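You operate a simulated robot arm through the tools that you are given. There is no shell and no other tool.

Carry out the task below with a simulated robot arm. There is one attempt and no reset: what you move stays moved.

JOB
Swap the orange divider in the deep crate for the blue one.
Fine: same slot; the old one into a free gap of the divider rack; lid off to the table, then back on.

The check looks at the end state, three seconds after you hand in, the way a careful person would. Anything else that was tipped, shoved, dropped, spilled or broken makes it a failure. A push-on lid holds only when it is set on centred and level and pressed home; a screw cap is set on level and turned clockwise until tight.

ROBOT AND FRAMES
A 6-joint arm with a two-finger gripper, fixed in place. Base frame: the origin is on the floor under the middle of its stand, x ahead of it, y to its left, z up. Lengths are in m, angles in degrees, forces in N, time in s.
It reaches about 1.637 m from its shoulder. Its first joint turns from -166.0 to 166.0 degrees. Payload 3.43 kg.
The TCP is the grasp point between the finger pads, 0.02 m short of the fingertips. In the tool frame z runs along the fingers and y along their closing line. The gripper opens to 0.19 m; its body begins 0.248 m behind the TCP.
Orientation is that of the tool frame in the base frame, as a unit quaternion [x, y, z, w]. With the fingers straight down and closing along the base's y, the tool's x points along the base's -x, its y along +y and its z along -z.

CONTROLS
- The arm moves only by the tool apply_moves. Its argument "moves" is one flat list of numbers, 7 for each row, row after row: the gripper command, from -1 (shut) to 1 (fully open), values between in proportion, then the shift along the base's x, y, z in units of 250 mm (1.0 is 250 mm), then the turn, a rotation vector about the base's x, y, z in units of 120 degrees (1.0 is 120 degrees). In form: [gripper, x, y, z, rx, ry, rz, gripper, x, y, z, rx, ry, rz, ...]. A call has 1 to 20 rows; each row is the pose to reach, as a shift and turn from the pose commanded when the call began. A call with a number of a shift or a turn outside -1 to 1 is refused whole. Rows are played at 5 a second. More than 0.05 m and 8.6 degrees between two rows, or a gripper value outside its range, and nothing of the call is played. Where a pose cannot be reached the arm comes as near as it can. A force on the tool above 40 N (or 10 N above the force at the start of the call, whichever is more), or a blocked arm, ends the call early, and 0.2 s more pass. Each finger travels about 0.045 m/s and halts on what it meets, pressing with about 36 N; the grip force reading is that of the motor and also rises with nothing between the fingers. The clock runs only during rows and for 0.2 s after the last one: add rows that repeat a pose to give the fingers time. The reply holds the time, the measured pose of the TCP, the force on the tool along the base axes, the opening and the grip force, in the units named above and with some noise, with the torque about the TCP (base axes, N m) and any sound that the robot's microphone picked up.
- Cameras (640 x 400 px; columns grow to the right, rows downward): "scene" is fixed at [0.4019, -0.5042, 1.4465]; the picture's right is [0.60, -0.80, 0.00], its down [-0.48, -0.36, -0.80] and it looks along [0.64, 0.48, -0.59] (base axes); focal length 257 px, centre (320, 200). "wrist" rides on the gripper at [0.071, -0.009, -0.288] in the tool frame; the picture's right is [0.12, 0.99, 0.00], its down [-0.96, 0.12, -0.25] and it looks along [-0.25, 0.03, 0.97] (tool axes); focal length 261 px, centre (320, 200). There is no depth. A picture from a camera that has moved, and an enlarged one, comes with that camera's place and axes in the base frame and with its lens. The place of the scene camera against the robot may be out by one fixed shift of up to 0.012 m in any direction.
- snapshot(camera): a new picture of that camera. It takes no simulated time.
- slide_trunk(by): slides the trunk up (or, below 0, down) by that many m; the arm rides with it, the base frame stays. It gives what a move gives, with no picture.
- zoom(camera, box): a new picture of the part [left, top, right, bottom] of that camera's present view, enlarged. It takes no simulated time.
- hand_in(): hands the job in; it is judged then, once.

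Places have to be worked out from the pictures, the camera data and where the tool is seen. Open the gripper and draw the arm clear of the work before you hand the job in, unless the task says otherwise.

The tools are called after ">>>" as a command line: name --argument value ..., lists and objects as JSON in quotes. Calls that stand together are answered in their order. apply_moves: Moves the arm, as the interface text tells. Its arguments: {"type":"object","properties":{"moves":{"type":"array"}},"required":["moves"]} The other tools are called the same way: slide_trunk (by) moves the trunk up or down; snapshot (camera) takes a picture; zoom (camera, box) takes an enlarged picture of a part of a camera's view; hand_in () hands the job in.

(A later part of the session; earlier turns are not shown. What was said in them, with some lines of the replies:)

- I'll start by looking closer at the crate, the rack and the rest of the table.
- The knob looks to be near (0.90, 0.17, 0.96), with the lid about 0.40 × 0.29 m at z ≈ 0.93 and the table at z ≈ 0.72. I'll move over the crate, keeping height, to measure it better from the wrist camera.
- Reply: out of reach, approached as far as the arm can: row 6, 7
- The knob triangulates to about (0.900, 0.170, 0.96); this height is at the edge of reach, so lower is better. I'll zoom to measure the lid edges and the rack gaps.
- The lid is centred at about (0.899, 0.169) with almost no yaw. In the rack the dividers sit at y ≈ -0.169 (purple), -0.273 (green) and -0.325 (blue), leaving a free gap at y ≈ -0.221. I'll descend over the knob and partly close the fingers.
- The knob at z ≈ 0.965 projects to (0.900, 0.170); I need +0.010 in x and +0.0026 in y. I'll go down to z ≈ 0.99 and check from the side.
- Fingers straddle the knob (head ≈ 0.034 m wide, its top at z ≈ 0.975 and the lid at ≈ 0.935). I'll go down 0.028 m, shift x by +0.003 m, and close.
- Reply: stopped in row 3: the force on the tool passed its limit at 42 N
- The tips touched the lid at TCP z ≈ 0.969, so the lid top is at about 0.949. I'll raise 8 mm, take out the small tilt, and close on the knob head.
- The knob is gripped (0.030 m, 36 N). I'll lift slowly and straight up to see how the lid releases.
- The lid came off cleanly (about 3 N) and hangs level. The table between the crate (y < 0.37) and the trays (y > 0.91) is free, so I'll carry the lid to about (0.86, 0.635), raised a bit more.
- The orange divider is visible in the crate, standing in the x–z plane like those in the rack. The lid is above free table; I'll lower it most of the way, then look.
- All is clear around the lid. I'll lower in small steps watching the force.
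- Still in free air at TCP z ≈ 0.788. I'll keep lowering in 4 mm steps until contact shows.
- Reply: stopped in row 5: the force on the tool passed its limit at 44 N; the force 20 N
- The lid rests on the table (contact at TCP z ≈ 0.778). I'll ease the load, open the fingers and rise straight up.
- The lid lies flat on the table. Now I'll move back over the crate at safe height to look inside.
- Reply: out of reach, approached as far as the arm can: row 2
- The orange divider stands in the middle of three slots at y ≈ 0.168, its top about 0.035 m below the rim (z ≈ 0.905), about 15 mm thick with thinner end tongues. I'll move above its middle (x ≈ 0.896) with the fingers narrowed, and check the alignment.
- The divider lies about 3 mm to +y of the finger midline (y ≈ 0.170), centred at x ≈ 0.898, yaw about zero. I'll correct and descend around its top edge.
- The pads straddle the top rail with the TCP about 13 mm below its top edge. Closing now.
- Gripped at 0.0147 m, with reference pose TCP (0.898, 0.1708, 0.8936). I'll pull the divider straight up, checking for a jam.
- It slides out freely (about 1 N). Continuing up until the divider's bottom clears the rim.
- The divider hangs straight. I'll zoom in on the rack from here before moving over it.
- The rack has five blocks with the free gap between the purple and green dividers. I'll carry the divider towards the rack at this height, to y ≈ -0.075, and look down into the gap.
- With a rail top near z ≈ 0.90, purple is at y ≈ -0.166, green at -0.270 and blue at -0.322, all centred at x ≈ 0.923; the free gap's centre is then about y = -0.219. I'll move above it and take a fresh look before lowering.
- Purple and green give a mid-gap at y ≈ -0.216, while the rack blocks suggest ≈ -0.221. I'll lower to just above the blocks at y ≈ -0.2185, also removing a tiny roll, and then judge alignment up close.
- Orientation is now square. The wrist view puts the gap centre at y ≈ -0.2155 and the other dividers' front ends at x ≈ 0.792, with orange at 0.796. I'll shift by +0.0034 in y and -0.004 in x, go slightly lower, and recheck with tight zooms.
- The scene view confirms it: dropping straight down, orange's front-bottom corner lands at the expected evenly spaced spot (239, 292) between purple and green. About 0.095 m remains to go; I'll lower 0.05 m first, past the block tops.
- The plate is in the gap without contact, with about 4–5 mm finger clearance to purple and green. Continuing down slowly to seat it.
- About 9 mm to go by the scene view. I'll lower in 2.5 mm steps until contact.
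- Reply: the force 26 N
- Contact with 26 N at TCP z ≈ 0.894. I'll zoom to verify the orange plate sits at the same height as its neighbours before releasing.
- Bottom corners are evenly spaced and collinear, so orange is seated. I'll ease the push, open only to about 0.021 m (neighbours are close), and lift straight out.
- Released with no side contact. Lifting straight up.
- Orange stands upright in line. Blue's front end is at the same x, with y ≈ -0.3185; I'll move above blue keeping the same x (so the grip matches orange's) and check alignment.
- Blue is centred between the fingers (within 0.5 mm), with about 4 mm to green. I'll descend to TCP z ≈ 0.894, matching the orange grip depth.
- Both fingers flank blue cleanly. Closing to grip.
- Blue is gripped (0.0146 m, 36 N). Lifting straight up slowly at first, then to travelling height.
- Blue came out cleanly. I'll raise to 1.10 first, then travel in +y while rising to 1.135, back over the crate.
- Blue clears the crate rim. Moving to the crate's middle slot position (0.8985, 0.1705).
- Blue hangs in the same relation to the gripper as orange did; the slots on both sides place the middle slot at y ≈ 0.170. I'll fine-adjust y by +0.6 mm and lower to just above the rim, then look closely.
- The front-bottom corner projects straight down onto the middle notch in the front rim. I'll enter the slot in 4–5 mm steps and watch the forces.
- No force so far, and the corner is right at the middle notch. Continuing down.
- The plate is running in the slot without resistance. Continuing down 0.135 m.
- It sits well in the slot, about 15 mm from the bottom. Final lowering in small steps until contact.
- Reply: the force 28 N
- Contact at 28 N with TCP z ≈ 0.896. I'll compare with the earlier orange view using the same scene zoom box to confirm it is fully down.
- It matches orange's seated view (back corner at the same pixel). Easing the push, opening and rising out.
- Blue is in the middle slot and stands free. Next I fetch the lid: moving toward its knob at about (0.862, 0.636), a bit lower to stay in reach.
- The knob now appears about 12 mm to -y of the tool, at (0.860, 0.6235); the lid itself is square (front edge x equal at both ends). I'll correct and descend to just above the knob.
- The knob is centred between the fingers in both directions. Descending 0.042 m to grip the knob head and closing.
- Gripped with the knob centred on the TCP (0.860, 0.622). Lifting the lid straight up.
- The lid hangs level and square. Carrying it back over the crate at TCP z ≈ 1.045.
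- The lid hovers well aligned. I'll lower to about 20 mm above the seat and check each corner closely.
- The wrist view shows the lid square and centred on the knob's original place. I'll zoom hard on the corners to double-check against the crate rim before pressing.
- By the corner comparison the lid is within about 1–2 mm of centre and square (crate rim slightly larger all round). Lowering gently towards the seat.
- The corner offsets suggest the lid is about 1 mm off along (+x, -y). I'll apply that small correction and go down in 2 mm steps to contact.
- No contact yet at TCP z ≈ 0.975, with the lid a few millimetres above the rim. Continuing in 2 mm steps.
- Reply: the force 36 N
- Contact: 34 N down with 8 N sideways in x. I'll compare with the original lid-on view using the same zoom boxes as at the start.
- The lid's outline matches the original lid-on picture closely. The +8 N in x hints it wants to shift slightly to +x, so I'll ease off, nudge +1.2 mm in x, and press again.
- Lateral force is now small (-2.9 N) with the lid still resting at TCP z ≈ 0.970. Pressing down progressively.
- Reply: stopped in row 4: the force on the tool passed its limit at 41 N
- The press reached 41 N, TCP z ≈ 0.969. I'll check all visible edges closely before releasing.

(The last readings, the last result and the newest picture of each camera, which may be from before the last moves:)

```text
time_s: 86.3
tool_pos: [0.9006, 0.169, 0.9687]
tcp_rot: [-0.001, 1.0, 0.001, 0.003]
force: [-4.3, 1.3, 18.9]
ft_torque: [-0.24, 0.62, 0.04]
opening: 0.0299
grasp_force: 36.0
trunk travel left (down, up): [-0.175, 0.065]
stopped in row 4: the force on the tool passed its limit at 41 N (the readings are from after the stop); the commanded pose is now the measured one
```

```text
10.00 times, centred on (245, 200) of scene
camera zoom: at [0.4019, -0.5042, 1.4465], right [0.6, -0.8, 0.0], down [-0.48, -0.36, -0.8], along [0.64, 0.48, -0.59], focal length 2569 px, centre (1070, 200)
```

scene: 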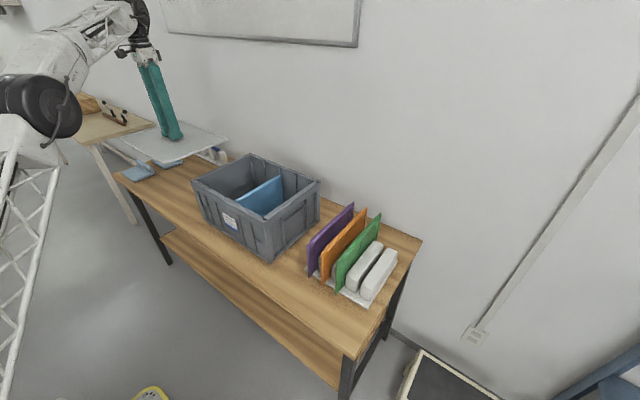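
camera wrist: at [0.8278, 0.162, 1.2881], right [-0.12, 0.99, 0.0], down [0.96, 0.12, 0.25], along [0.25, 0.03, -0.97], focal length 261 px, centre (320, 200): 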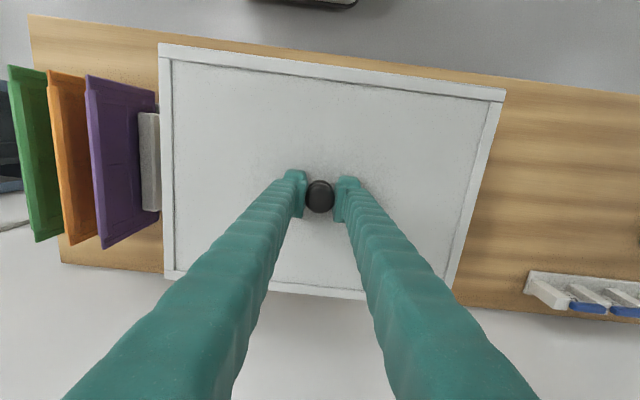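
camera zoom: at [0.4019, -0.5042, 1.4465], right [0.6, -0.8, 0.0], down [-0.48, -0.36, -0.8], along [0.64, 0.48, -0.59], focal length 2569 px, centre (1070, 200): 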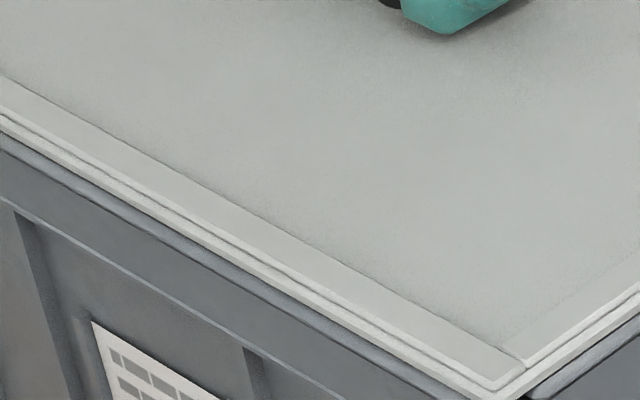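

The lid is now centred (inset equal on both sides) and flush on the rim. I'll release the knob very gently — easing finger force first — so the lid isn't dragged sideways.

>>> apply_moves --moves '[-1, 0, 0, 0.004, 0, 0, 0, -0.7, 0, 0, 0.006, 0, 0, 0, -0.69, 0, 0, 0.006, 0, 0, 0, -0.68, 0, 0, 0.006, 0, 0, 0, -0.67, 0, 0, 0.006, 0, 0, 0, -0.66, 0, 0, 0.006, 0, 0, 0, -0.65, 0, 0, 0.006, 0, 0, 0, -0.64, 0, 0, 0.006, 0, 0, 0, -0.62, 0, 0, 0.006, 0, 0, 0, -0.6, 0, 0, 0.006, 0, 0, 0]'

>>> zoom --camera "wrist" --box '[240, 140, 400, 240]'

>>> zoom --camera "scene" --box '[180, 140, 340, 240]'

```text
time_s: 88.5
tool_pos: [0.901, 0.1708, 0.9692]
tcp_rot: [-0.001, 1.0, 0.0, 0.002]
force: [1.1, 2.9, 9.1]
ft_torque: [-0.12, 0.01, 0.0]
opening: 0.0363
grasp_force: 0.0
trunk travel left (down, up): [-0.175, 0.065]
```

```text
4.00 times, centred on (320, 190) of wrist
camera zoom: at [0.829, 0.1616, 1.2578], right [-0.12, 0.99, 0.0], down [0.96, 0.12, 0.25], along [0.25, 0.03, -0.97], focal length 1043 px, centre (320, 240)
```

zoom: 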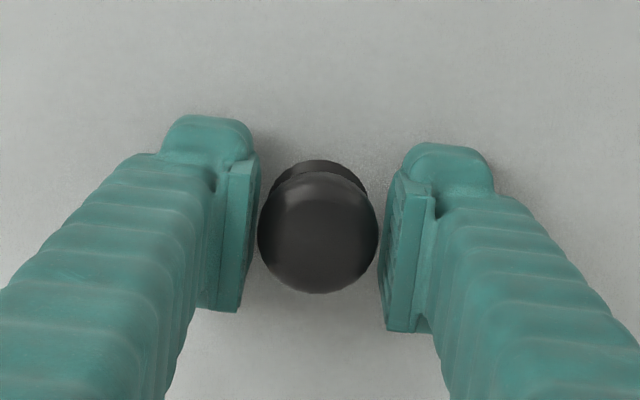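

```text
4.00 times, centred on (260, 190) of scene
camera zoom: at [0.4019, -0.5042, 1.4465], right [0.6, -0.8, 0.0], down [-0.48, -0.36, -0.8], along [0.64, 0.48, -0.59], focal length 1027 px, centre (560, 240)
```

zoom: 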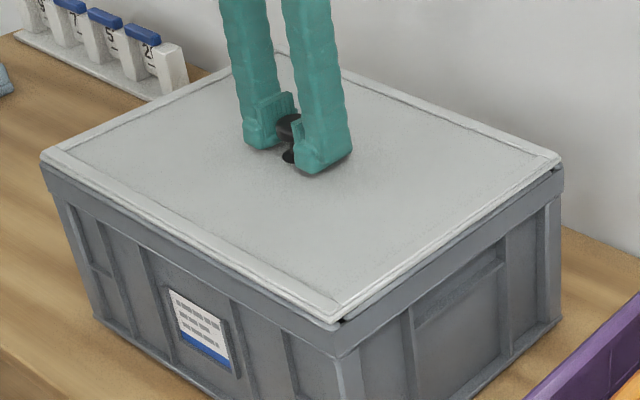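

The fingers are free of the knob, and the tips rest on the lid at TCP z ≈ 0.969 — exactly the height of my first touch on the original lid, so it is home. For safety I'll raise slightly, spread the fingers and press once more symmetrically.

>>> apply_moves --moves '[-0.6, 0, 0, 0.02, 0, 0, 0, -0.5, 0, 0, 0.03, 0, 0, 0, -0.3, 0, 0, 0.03, 0, 0, 0, -0.1, 0, 0, 0.03, 0, 0, 0, 0.1, 0, 0, 0.03, 0, 0, 0, 0.2, 0, 0, 0.03, 0, 0, 0, 0.2, 0, 0, 0.03, 0, 0, 0, 0.2, 0, 0, 0.02, 0, 0, 0, 0.2, 0, 0, 0.01, 0, 0, 0, 0.2, 0, 0, 0.0, 0, 0, 0, 0.2, 0, 0, -0.008, 0, 0, 0, 0.2, 0, 0, -0.014, 0, 0, 0, 0.2, 0, 0, -0.018, 0, 0, 0]'

>>> snapshot --camera "wrist"

>>> zoom --camera "scene" --box '[180, 140, 340, 240]'

```text
time_s: 91.3
tool_pos: [0.8999, 0.1702, 0.9665]
tcp_rot: [0.0, 1.0, 0.0, 0.002]
force: [1.7, 0.4, 15.1]
ft_torque: [-0.41, 0.08, 0.01]
opening: 0.1144
grasp_force: 0.0
trunk travel left (down, up): [-0.175, 0.065]
```

```text
taken
camera wrist: at [0.8286, 0.1612, 1.2542], right [-0.12, 0.99, 0.0], down [0.96, 0.12, 0.25], along [0.25, 0.03, -0.97], focal length 261 px, centre (320, 200)
```

wrist: 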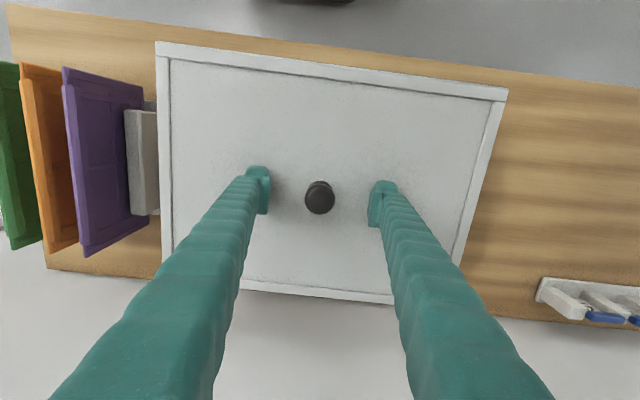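

```text
4.00 times, centred on (260, 190) of scene
camera zoom: at [0.4019, -0.5042, 1.4465], right [0.6, -0.8, 0.0], down [-0.48, -0.36, -0.8], along [0.64, 0.48, -0.59], focal length 1027 px, centre (560, 240)
```

zoom: 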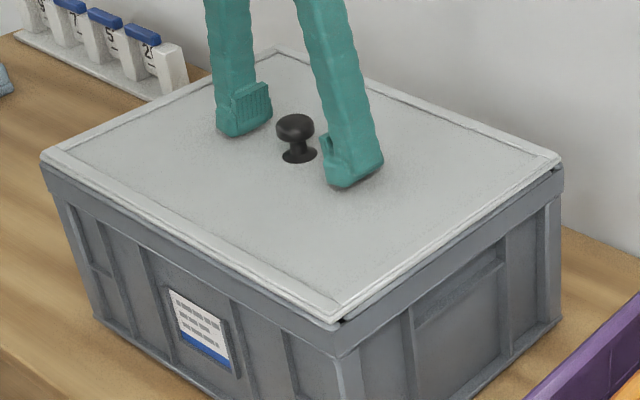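

TCP is now 2.7 mm lower (0.9665 at 15 N), so I'll check whether the lid moved further down, then press up to the limit.

>>> zoom --camera "scene" --box '[248, 200, 288, 225]'

>>> zoom --camera "scene" --box '[180, 165, 220, 190]'

>>> zoom --camera "scene" --box '[295, 165, 335, 190]'

```text
16.00 times, centred on (268, 212) of scene
camera zoom: at [0.4019, -0.5042, 1.4465], right [0.6, -0.8, 0.0], down [-0.48, -0.36, -0.8], along [0.64, 0.48, -0.59], focal length 4110 px, centre (1152, 0)
```

zoom: 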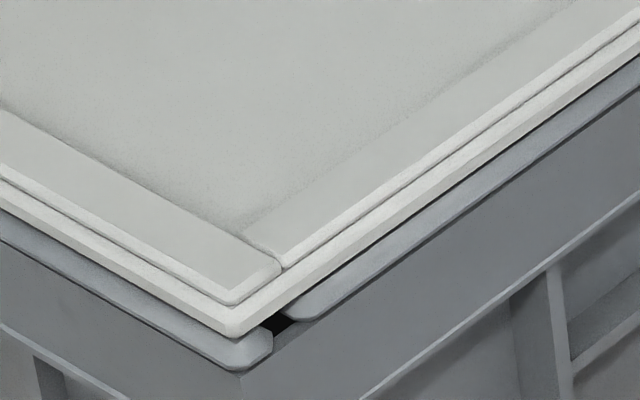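

```text
16.00 times, centred on (200, 178) of scene
camera zoom: at [0.4019, -0.5042, 1.4465], right [0.6, -0.8, 0.0], down [-0.48, -0.36, -0.8], along [0.64, 0.48, -0.59], focal length 4110 px, centre (2240, 560)
```

zoom: 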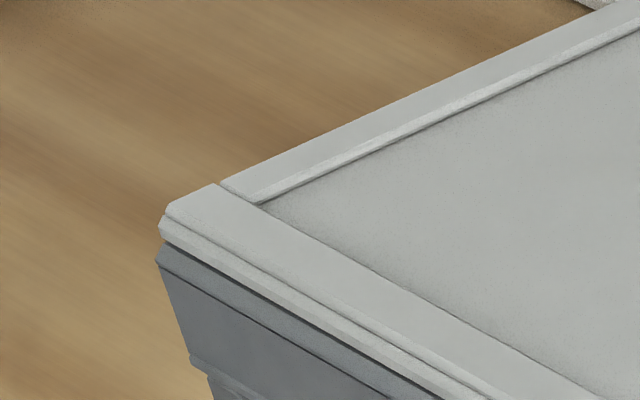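

```text
16.00 times, centred on (315, 178) of scene
camera zoom: at [0.4019, -0.5042, 1.4465], right [0.6, -0.8, 0.0], down [-0.48, -0.36, -0.8], along [0.64, 0.48, -0.59], focal length 4110 px, centre (400, 560)
```

zoom: 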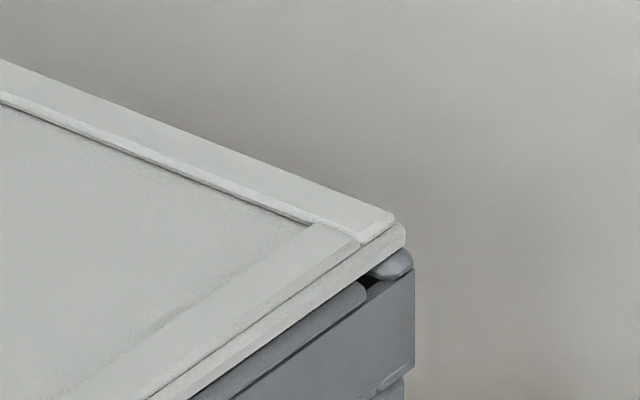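

The lid hasn't moved — it was already fully down (the small difference comes from the finger spread). One more firm press to near the limit, then I'll lift off.

>>> apply_moves --moves '[0.2, 0, 0, -0.006, 0, 0, 0, 0.2, 0, 0, -0.012, 0, 0, 0, 0.2, 0, 0, -0.016, 0, 0, 0, 0.2, 0, 0, -0.016, 0, 0, 0]'

```text
time_s: 92.0
tool_pos: [0.9007, 0.1691, 0.9678]
tcp_rot: [0.0, 1.0, 0.001, 0.005]
force: [-5.1, 0.5, 20.2]
ft_torque: [-0.7, 0.17, -0.21]
opening: 0.1141
grasp_force: 0.3
trunk travel left (down, up): [-0.175, 0.065]
stopped in row 3: the force on the tool passed its limit at 42 N (the readings are from after the stop); the commanded pose is now the measured one
```

Pressed to 42 N with no further movement. Lifting straight up and clear of the knob.

>>> apply_moves --moves '[0.2, 0, 0, 0.02, 0, 0, 0, 0.2, 0, 0, 0.06, 0, 0, 0, 0.2, 0, 0, 0.14, 0, 0, 0, 0.2, 0, 0, 0.26, 0, 0, 0, 0.2, 0, 0, 0.4, 0, 0, 0, 0.2, 0, 0, 0.54, 0, 0, 0, 0.2, 0, 0, 0.54, 0, 0, 0]'

>>> snapshot --camera "scene"

>>> snapshot --camera "wrist"

>>> zoom --camera "scene" --box '[170, 120, 330, 280]'

>>> zoom --camera "scene" --box '[290, 190, 410, 310]'

```text
time_s: 93.6
tool_pos: [0.9017, 0.1694, 1.0995]
tcp_rot: [0.0, 1.0, 0.001, 0.004]
force: [0.6, 0.0, 0.3]
ft_torque: [0.01, -0.04, -0.02]
opening: 0.1139
grasp_force: 0.1
trunk travel left (down, up): [-0.175, 0.065]
```

```text
taken
```

scene: 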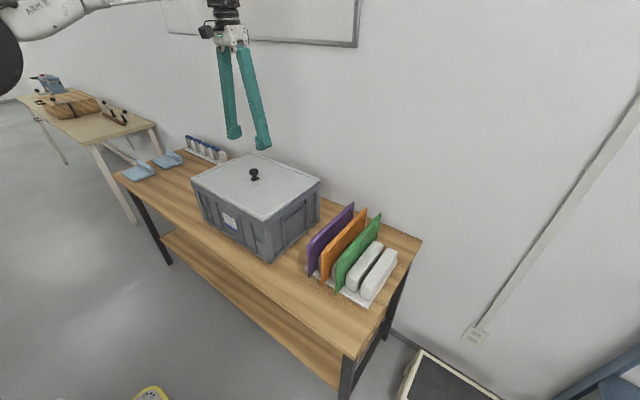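

```text
taken
camera wrist: at [0.8292, 0.1603, 1.3875], right [-0.12, 0.99, 0.0], down [0.96, 0.12, 0.25], along [0.25, 0.03, -0.97], focal length 261 px, centre (320, 200)
```

wrist: 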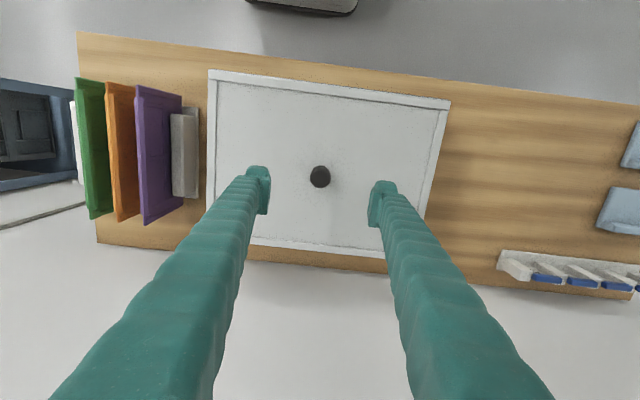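

```text
2.50 times, centred on (250, 200) of scene
camera zoom: at [0.4019, -0.5042, 1.4465], right [0.6, -0.8, 0.0], down [-0.48, -0.36, -0.8], along [0.64, 0.48, -0.59], focal length 642 px, centre (495, 200)
```

zoom: 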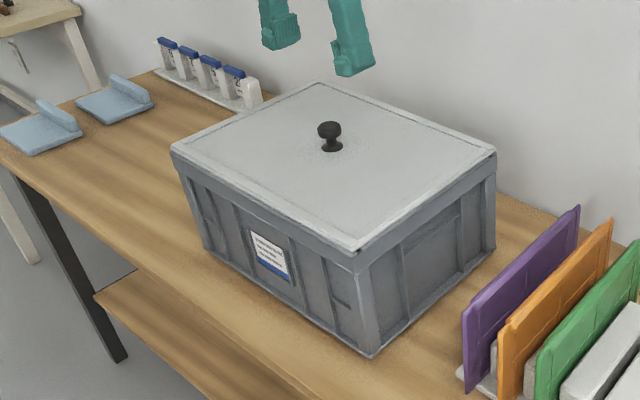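

```text
3.33 times, centred on (350, 250) of scene
camera zoom: at [0.4019, -0.5042, 1.4465], right [0.6, -0.8, 0.0], down [-0.48, -0.36, -0.8], along [0.64, 0.48, -0.59], focal length 856 px, centre (220, 33)
```

zoom: 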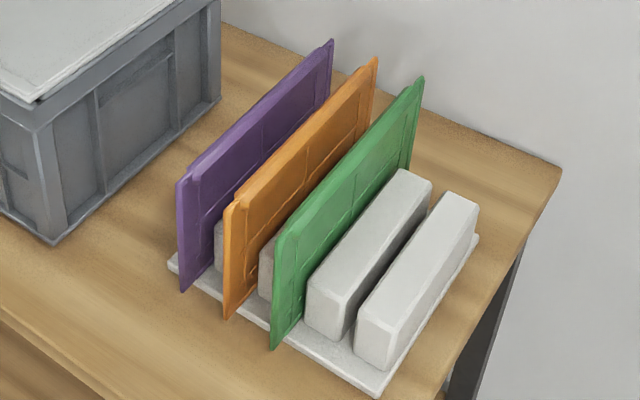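

Everything matches the starting view: lid home on the crate, orange upright in the former free gap, and the other items untouched. I'll open the gripper fully and retract the arm.

>>> apply_moves --moves '[0.4, -0.14, 0, 0.06, 0, 0, 0, 0.6, -0.28, 0, 0.12, 0, 0, 0, 0.8, -0.42, 0, 0.18, 0, 0, 0, 1, -0.56, 0, 0.24, 0, 0, 0, 1, -0.7, 0, 0.3, 0, 0, 0, 1, -0.84, 0, 0.36, 0, 0, 0, 1, -0.98, 0, 0.42, 0, 0, 0, 1, -0.98, 0, 0.42, 0, 0, 0]'

>>> apply_moves --moves '[1, -0.12, -0.06, 0.1, 0, 0, 0, 1, -0.24, -0.12, 0.2, 0, 0, 0, 1, -0.3, -0.18, 0.3, 0, 0, 0, 1, -0.3, -0.18, 0.34, 0, 0, 0, 1, -0.3, -0.18, 0.34, 0, 0, 0]'

>>> snapshot --camera "scene"

>>> zoom --camera "scene" --box '[170, 120, 330, 280]'

>>> snapshot --camera "wrist"

```text
time_s: 95.4
tool_pos: [0.6556, 0.1698, 1.2044]
tcp_rot: [0.0, 1.0, 0.001, 0.004]
force: [0.1, -0.2, -0.3]
ft_torque: [0.04, -0.07, -0.01]
opening: 0.1899
grasp_force: 0.0
trunk travel left (down, up): [-0.175, 0.065]
```

```text
time_s: 96.6
tool_pos: [0.5824, 0.1245, 1.2884]
tcp_rot: [0.0, 1.0, 0.001, 0.003]
force: [-1.0, 0.1, 0.9]
ft_torque: [0.01, -0.03, 0.03]
opening: 0.1901
grasp_force: 0.1
trunk travel left (down, up): [-0.175, 0.065]
```

```text
taken
```

scene: 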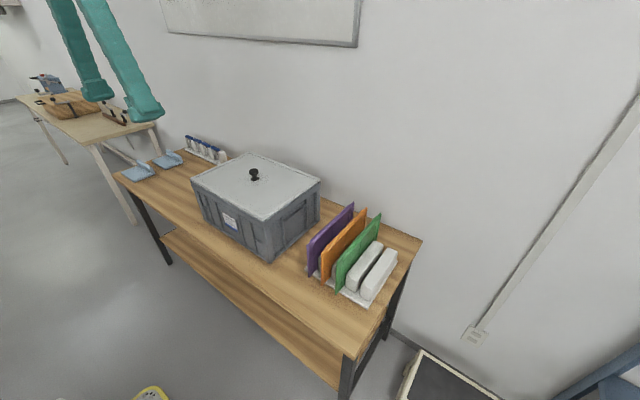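

```text
2.50 times, centred on (250, 200) of scene
camera zoom: at [0.4019, -0.5042, 1.4465], right [0.6, -0.8, 0.0], down [-0.48, -0.36, -0.8], along [0.64, 0.48, -0.59], focal length 642 px, centre (495, 200)
```

zoom: 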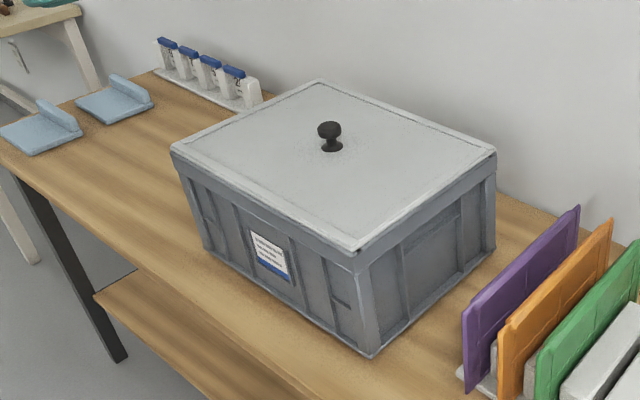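

```text
taken
camera wrist: at [0.509, 0.1158, 1.5773], right [-0.12, 0.99, 0.0], down [0.96, 0.12, 0.25], along [0.25, 0.03, -0.97], focal length 261 px, centre (320, 200)
```

wrist: 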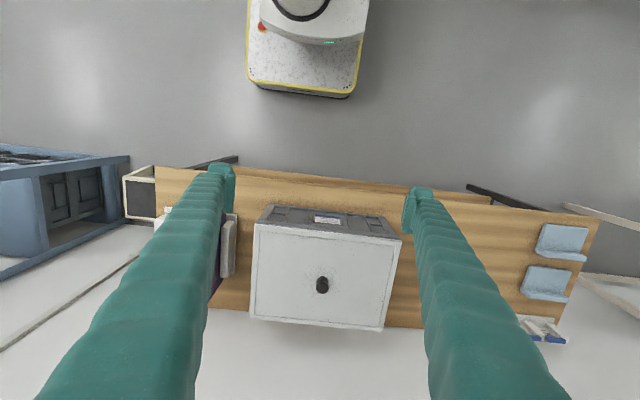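

The final views match the starting ones: lid centred, level and home, crate and other items unmoved. Orange is in the rack, blue is in the crate's middle slot, and the arm is clear with the gripper open, so I'm handing in.

>>> hand_in

```text
The job is handed in.
```

The orange divider is out of the crate and the blue one is in its place, in the same middle slot. I've handed the job in and don't have the check's verdict yet.

- **Orange divider:** it stands upright in the rack gap that was free, between purple and green.
- **Lid:** it came off to the table and went back on centred and level. I pressed it down three times, to about 42 N at most. It sits at the same height as at the start, within about 1 mm. No click was picked up at any point, so I'm judging that it is home by its height and the pictures.
- **Shift on the table:** when I first set the lid down and let go of the knob, it slid about 12 mm along the table. It touched nothing.
- **Everything else:** the trays, tube rack and crate look unmoved in the final pictures. The gripper is open and the arm is back near its starting pose.
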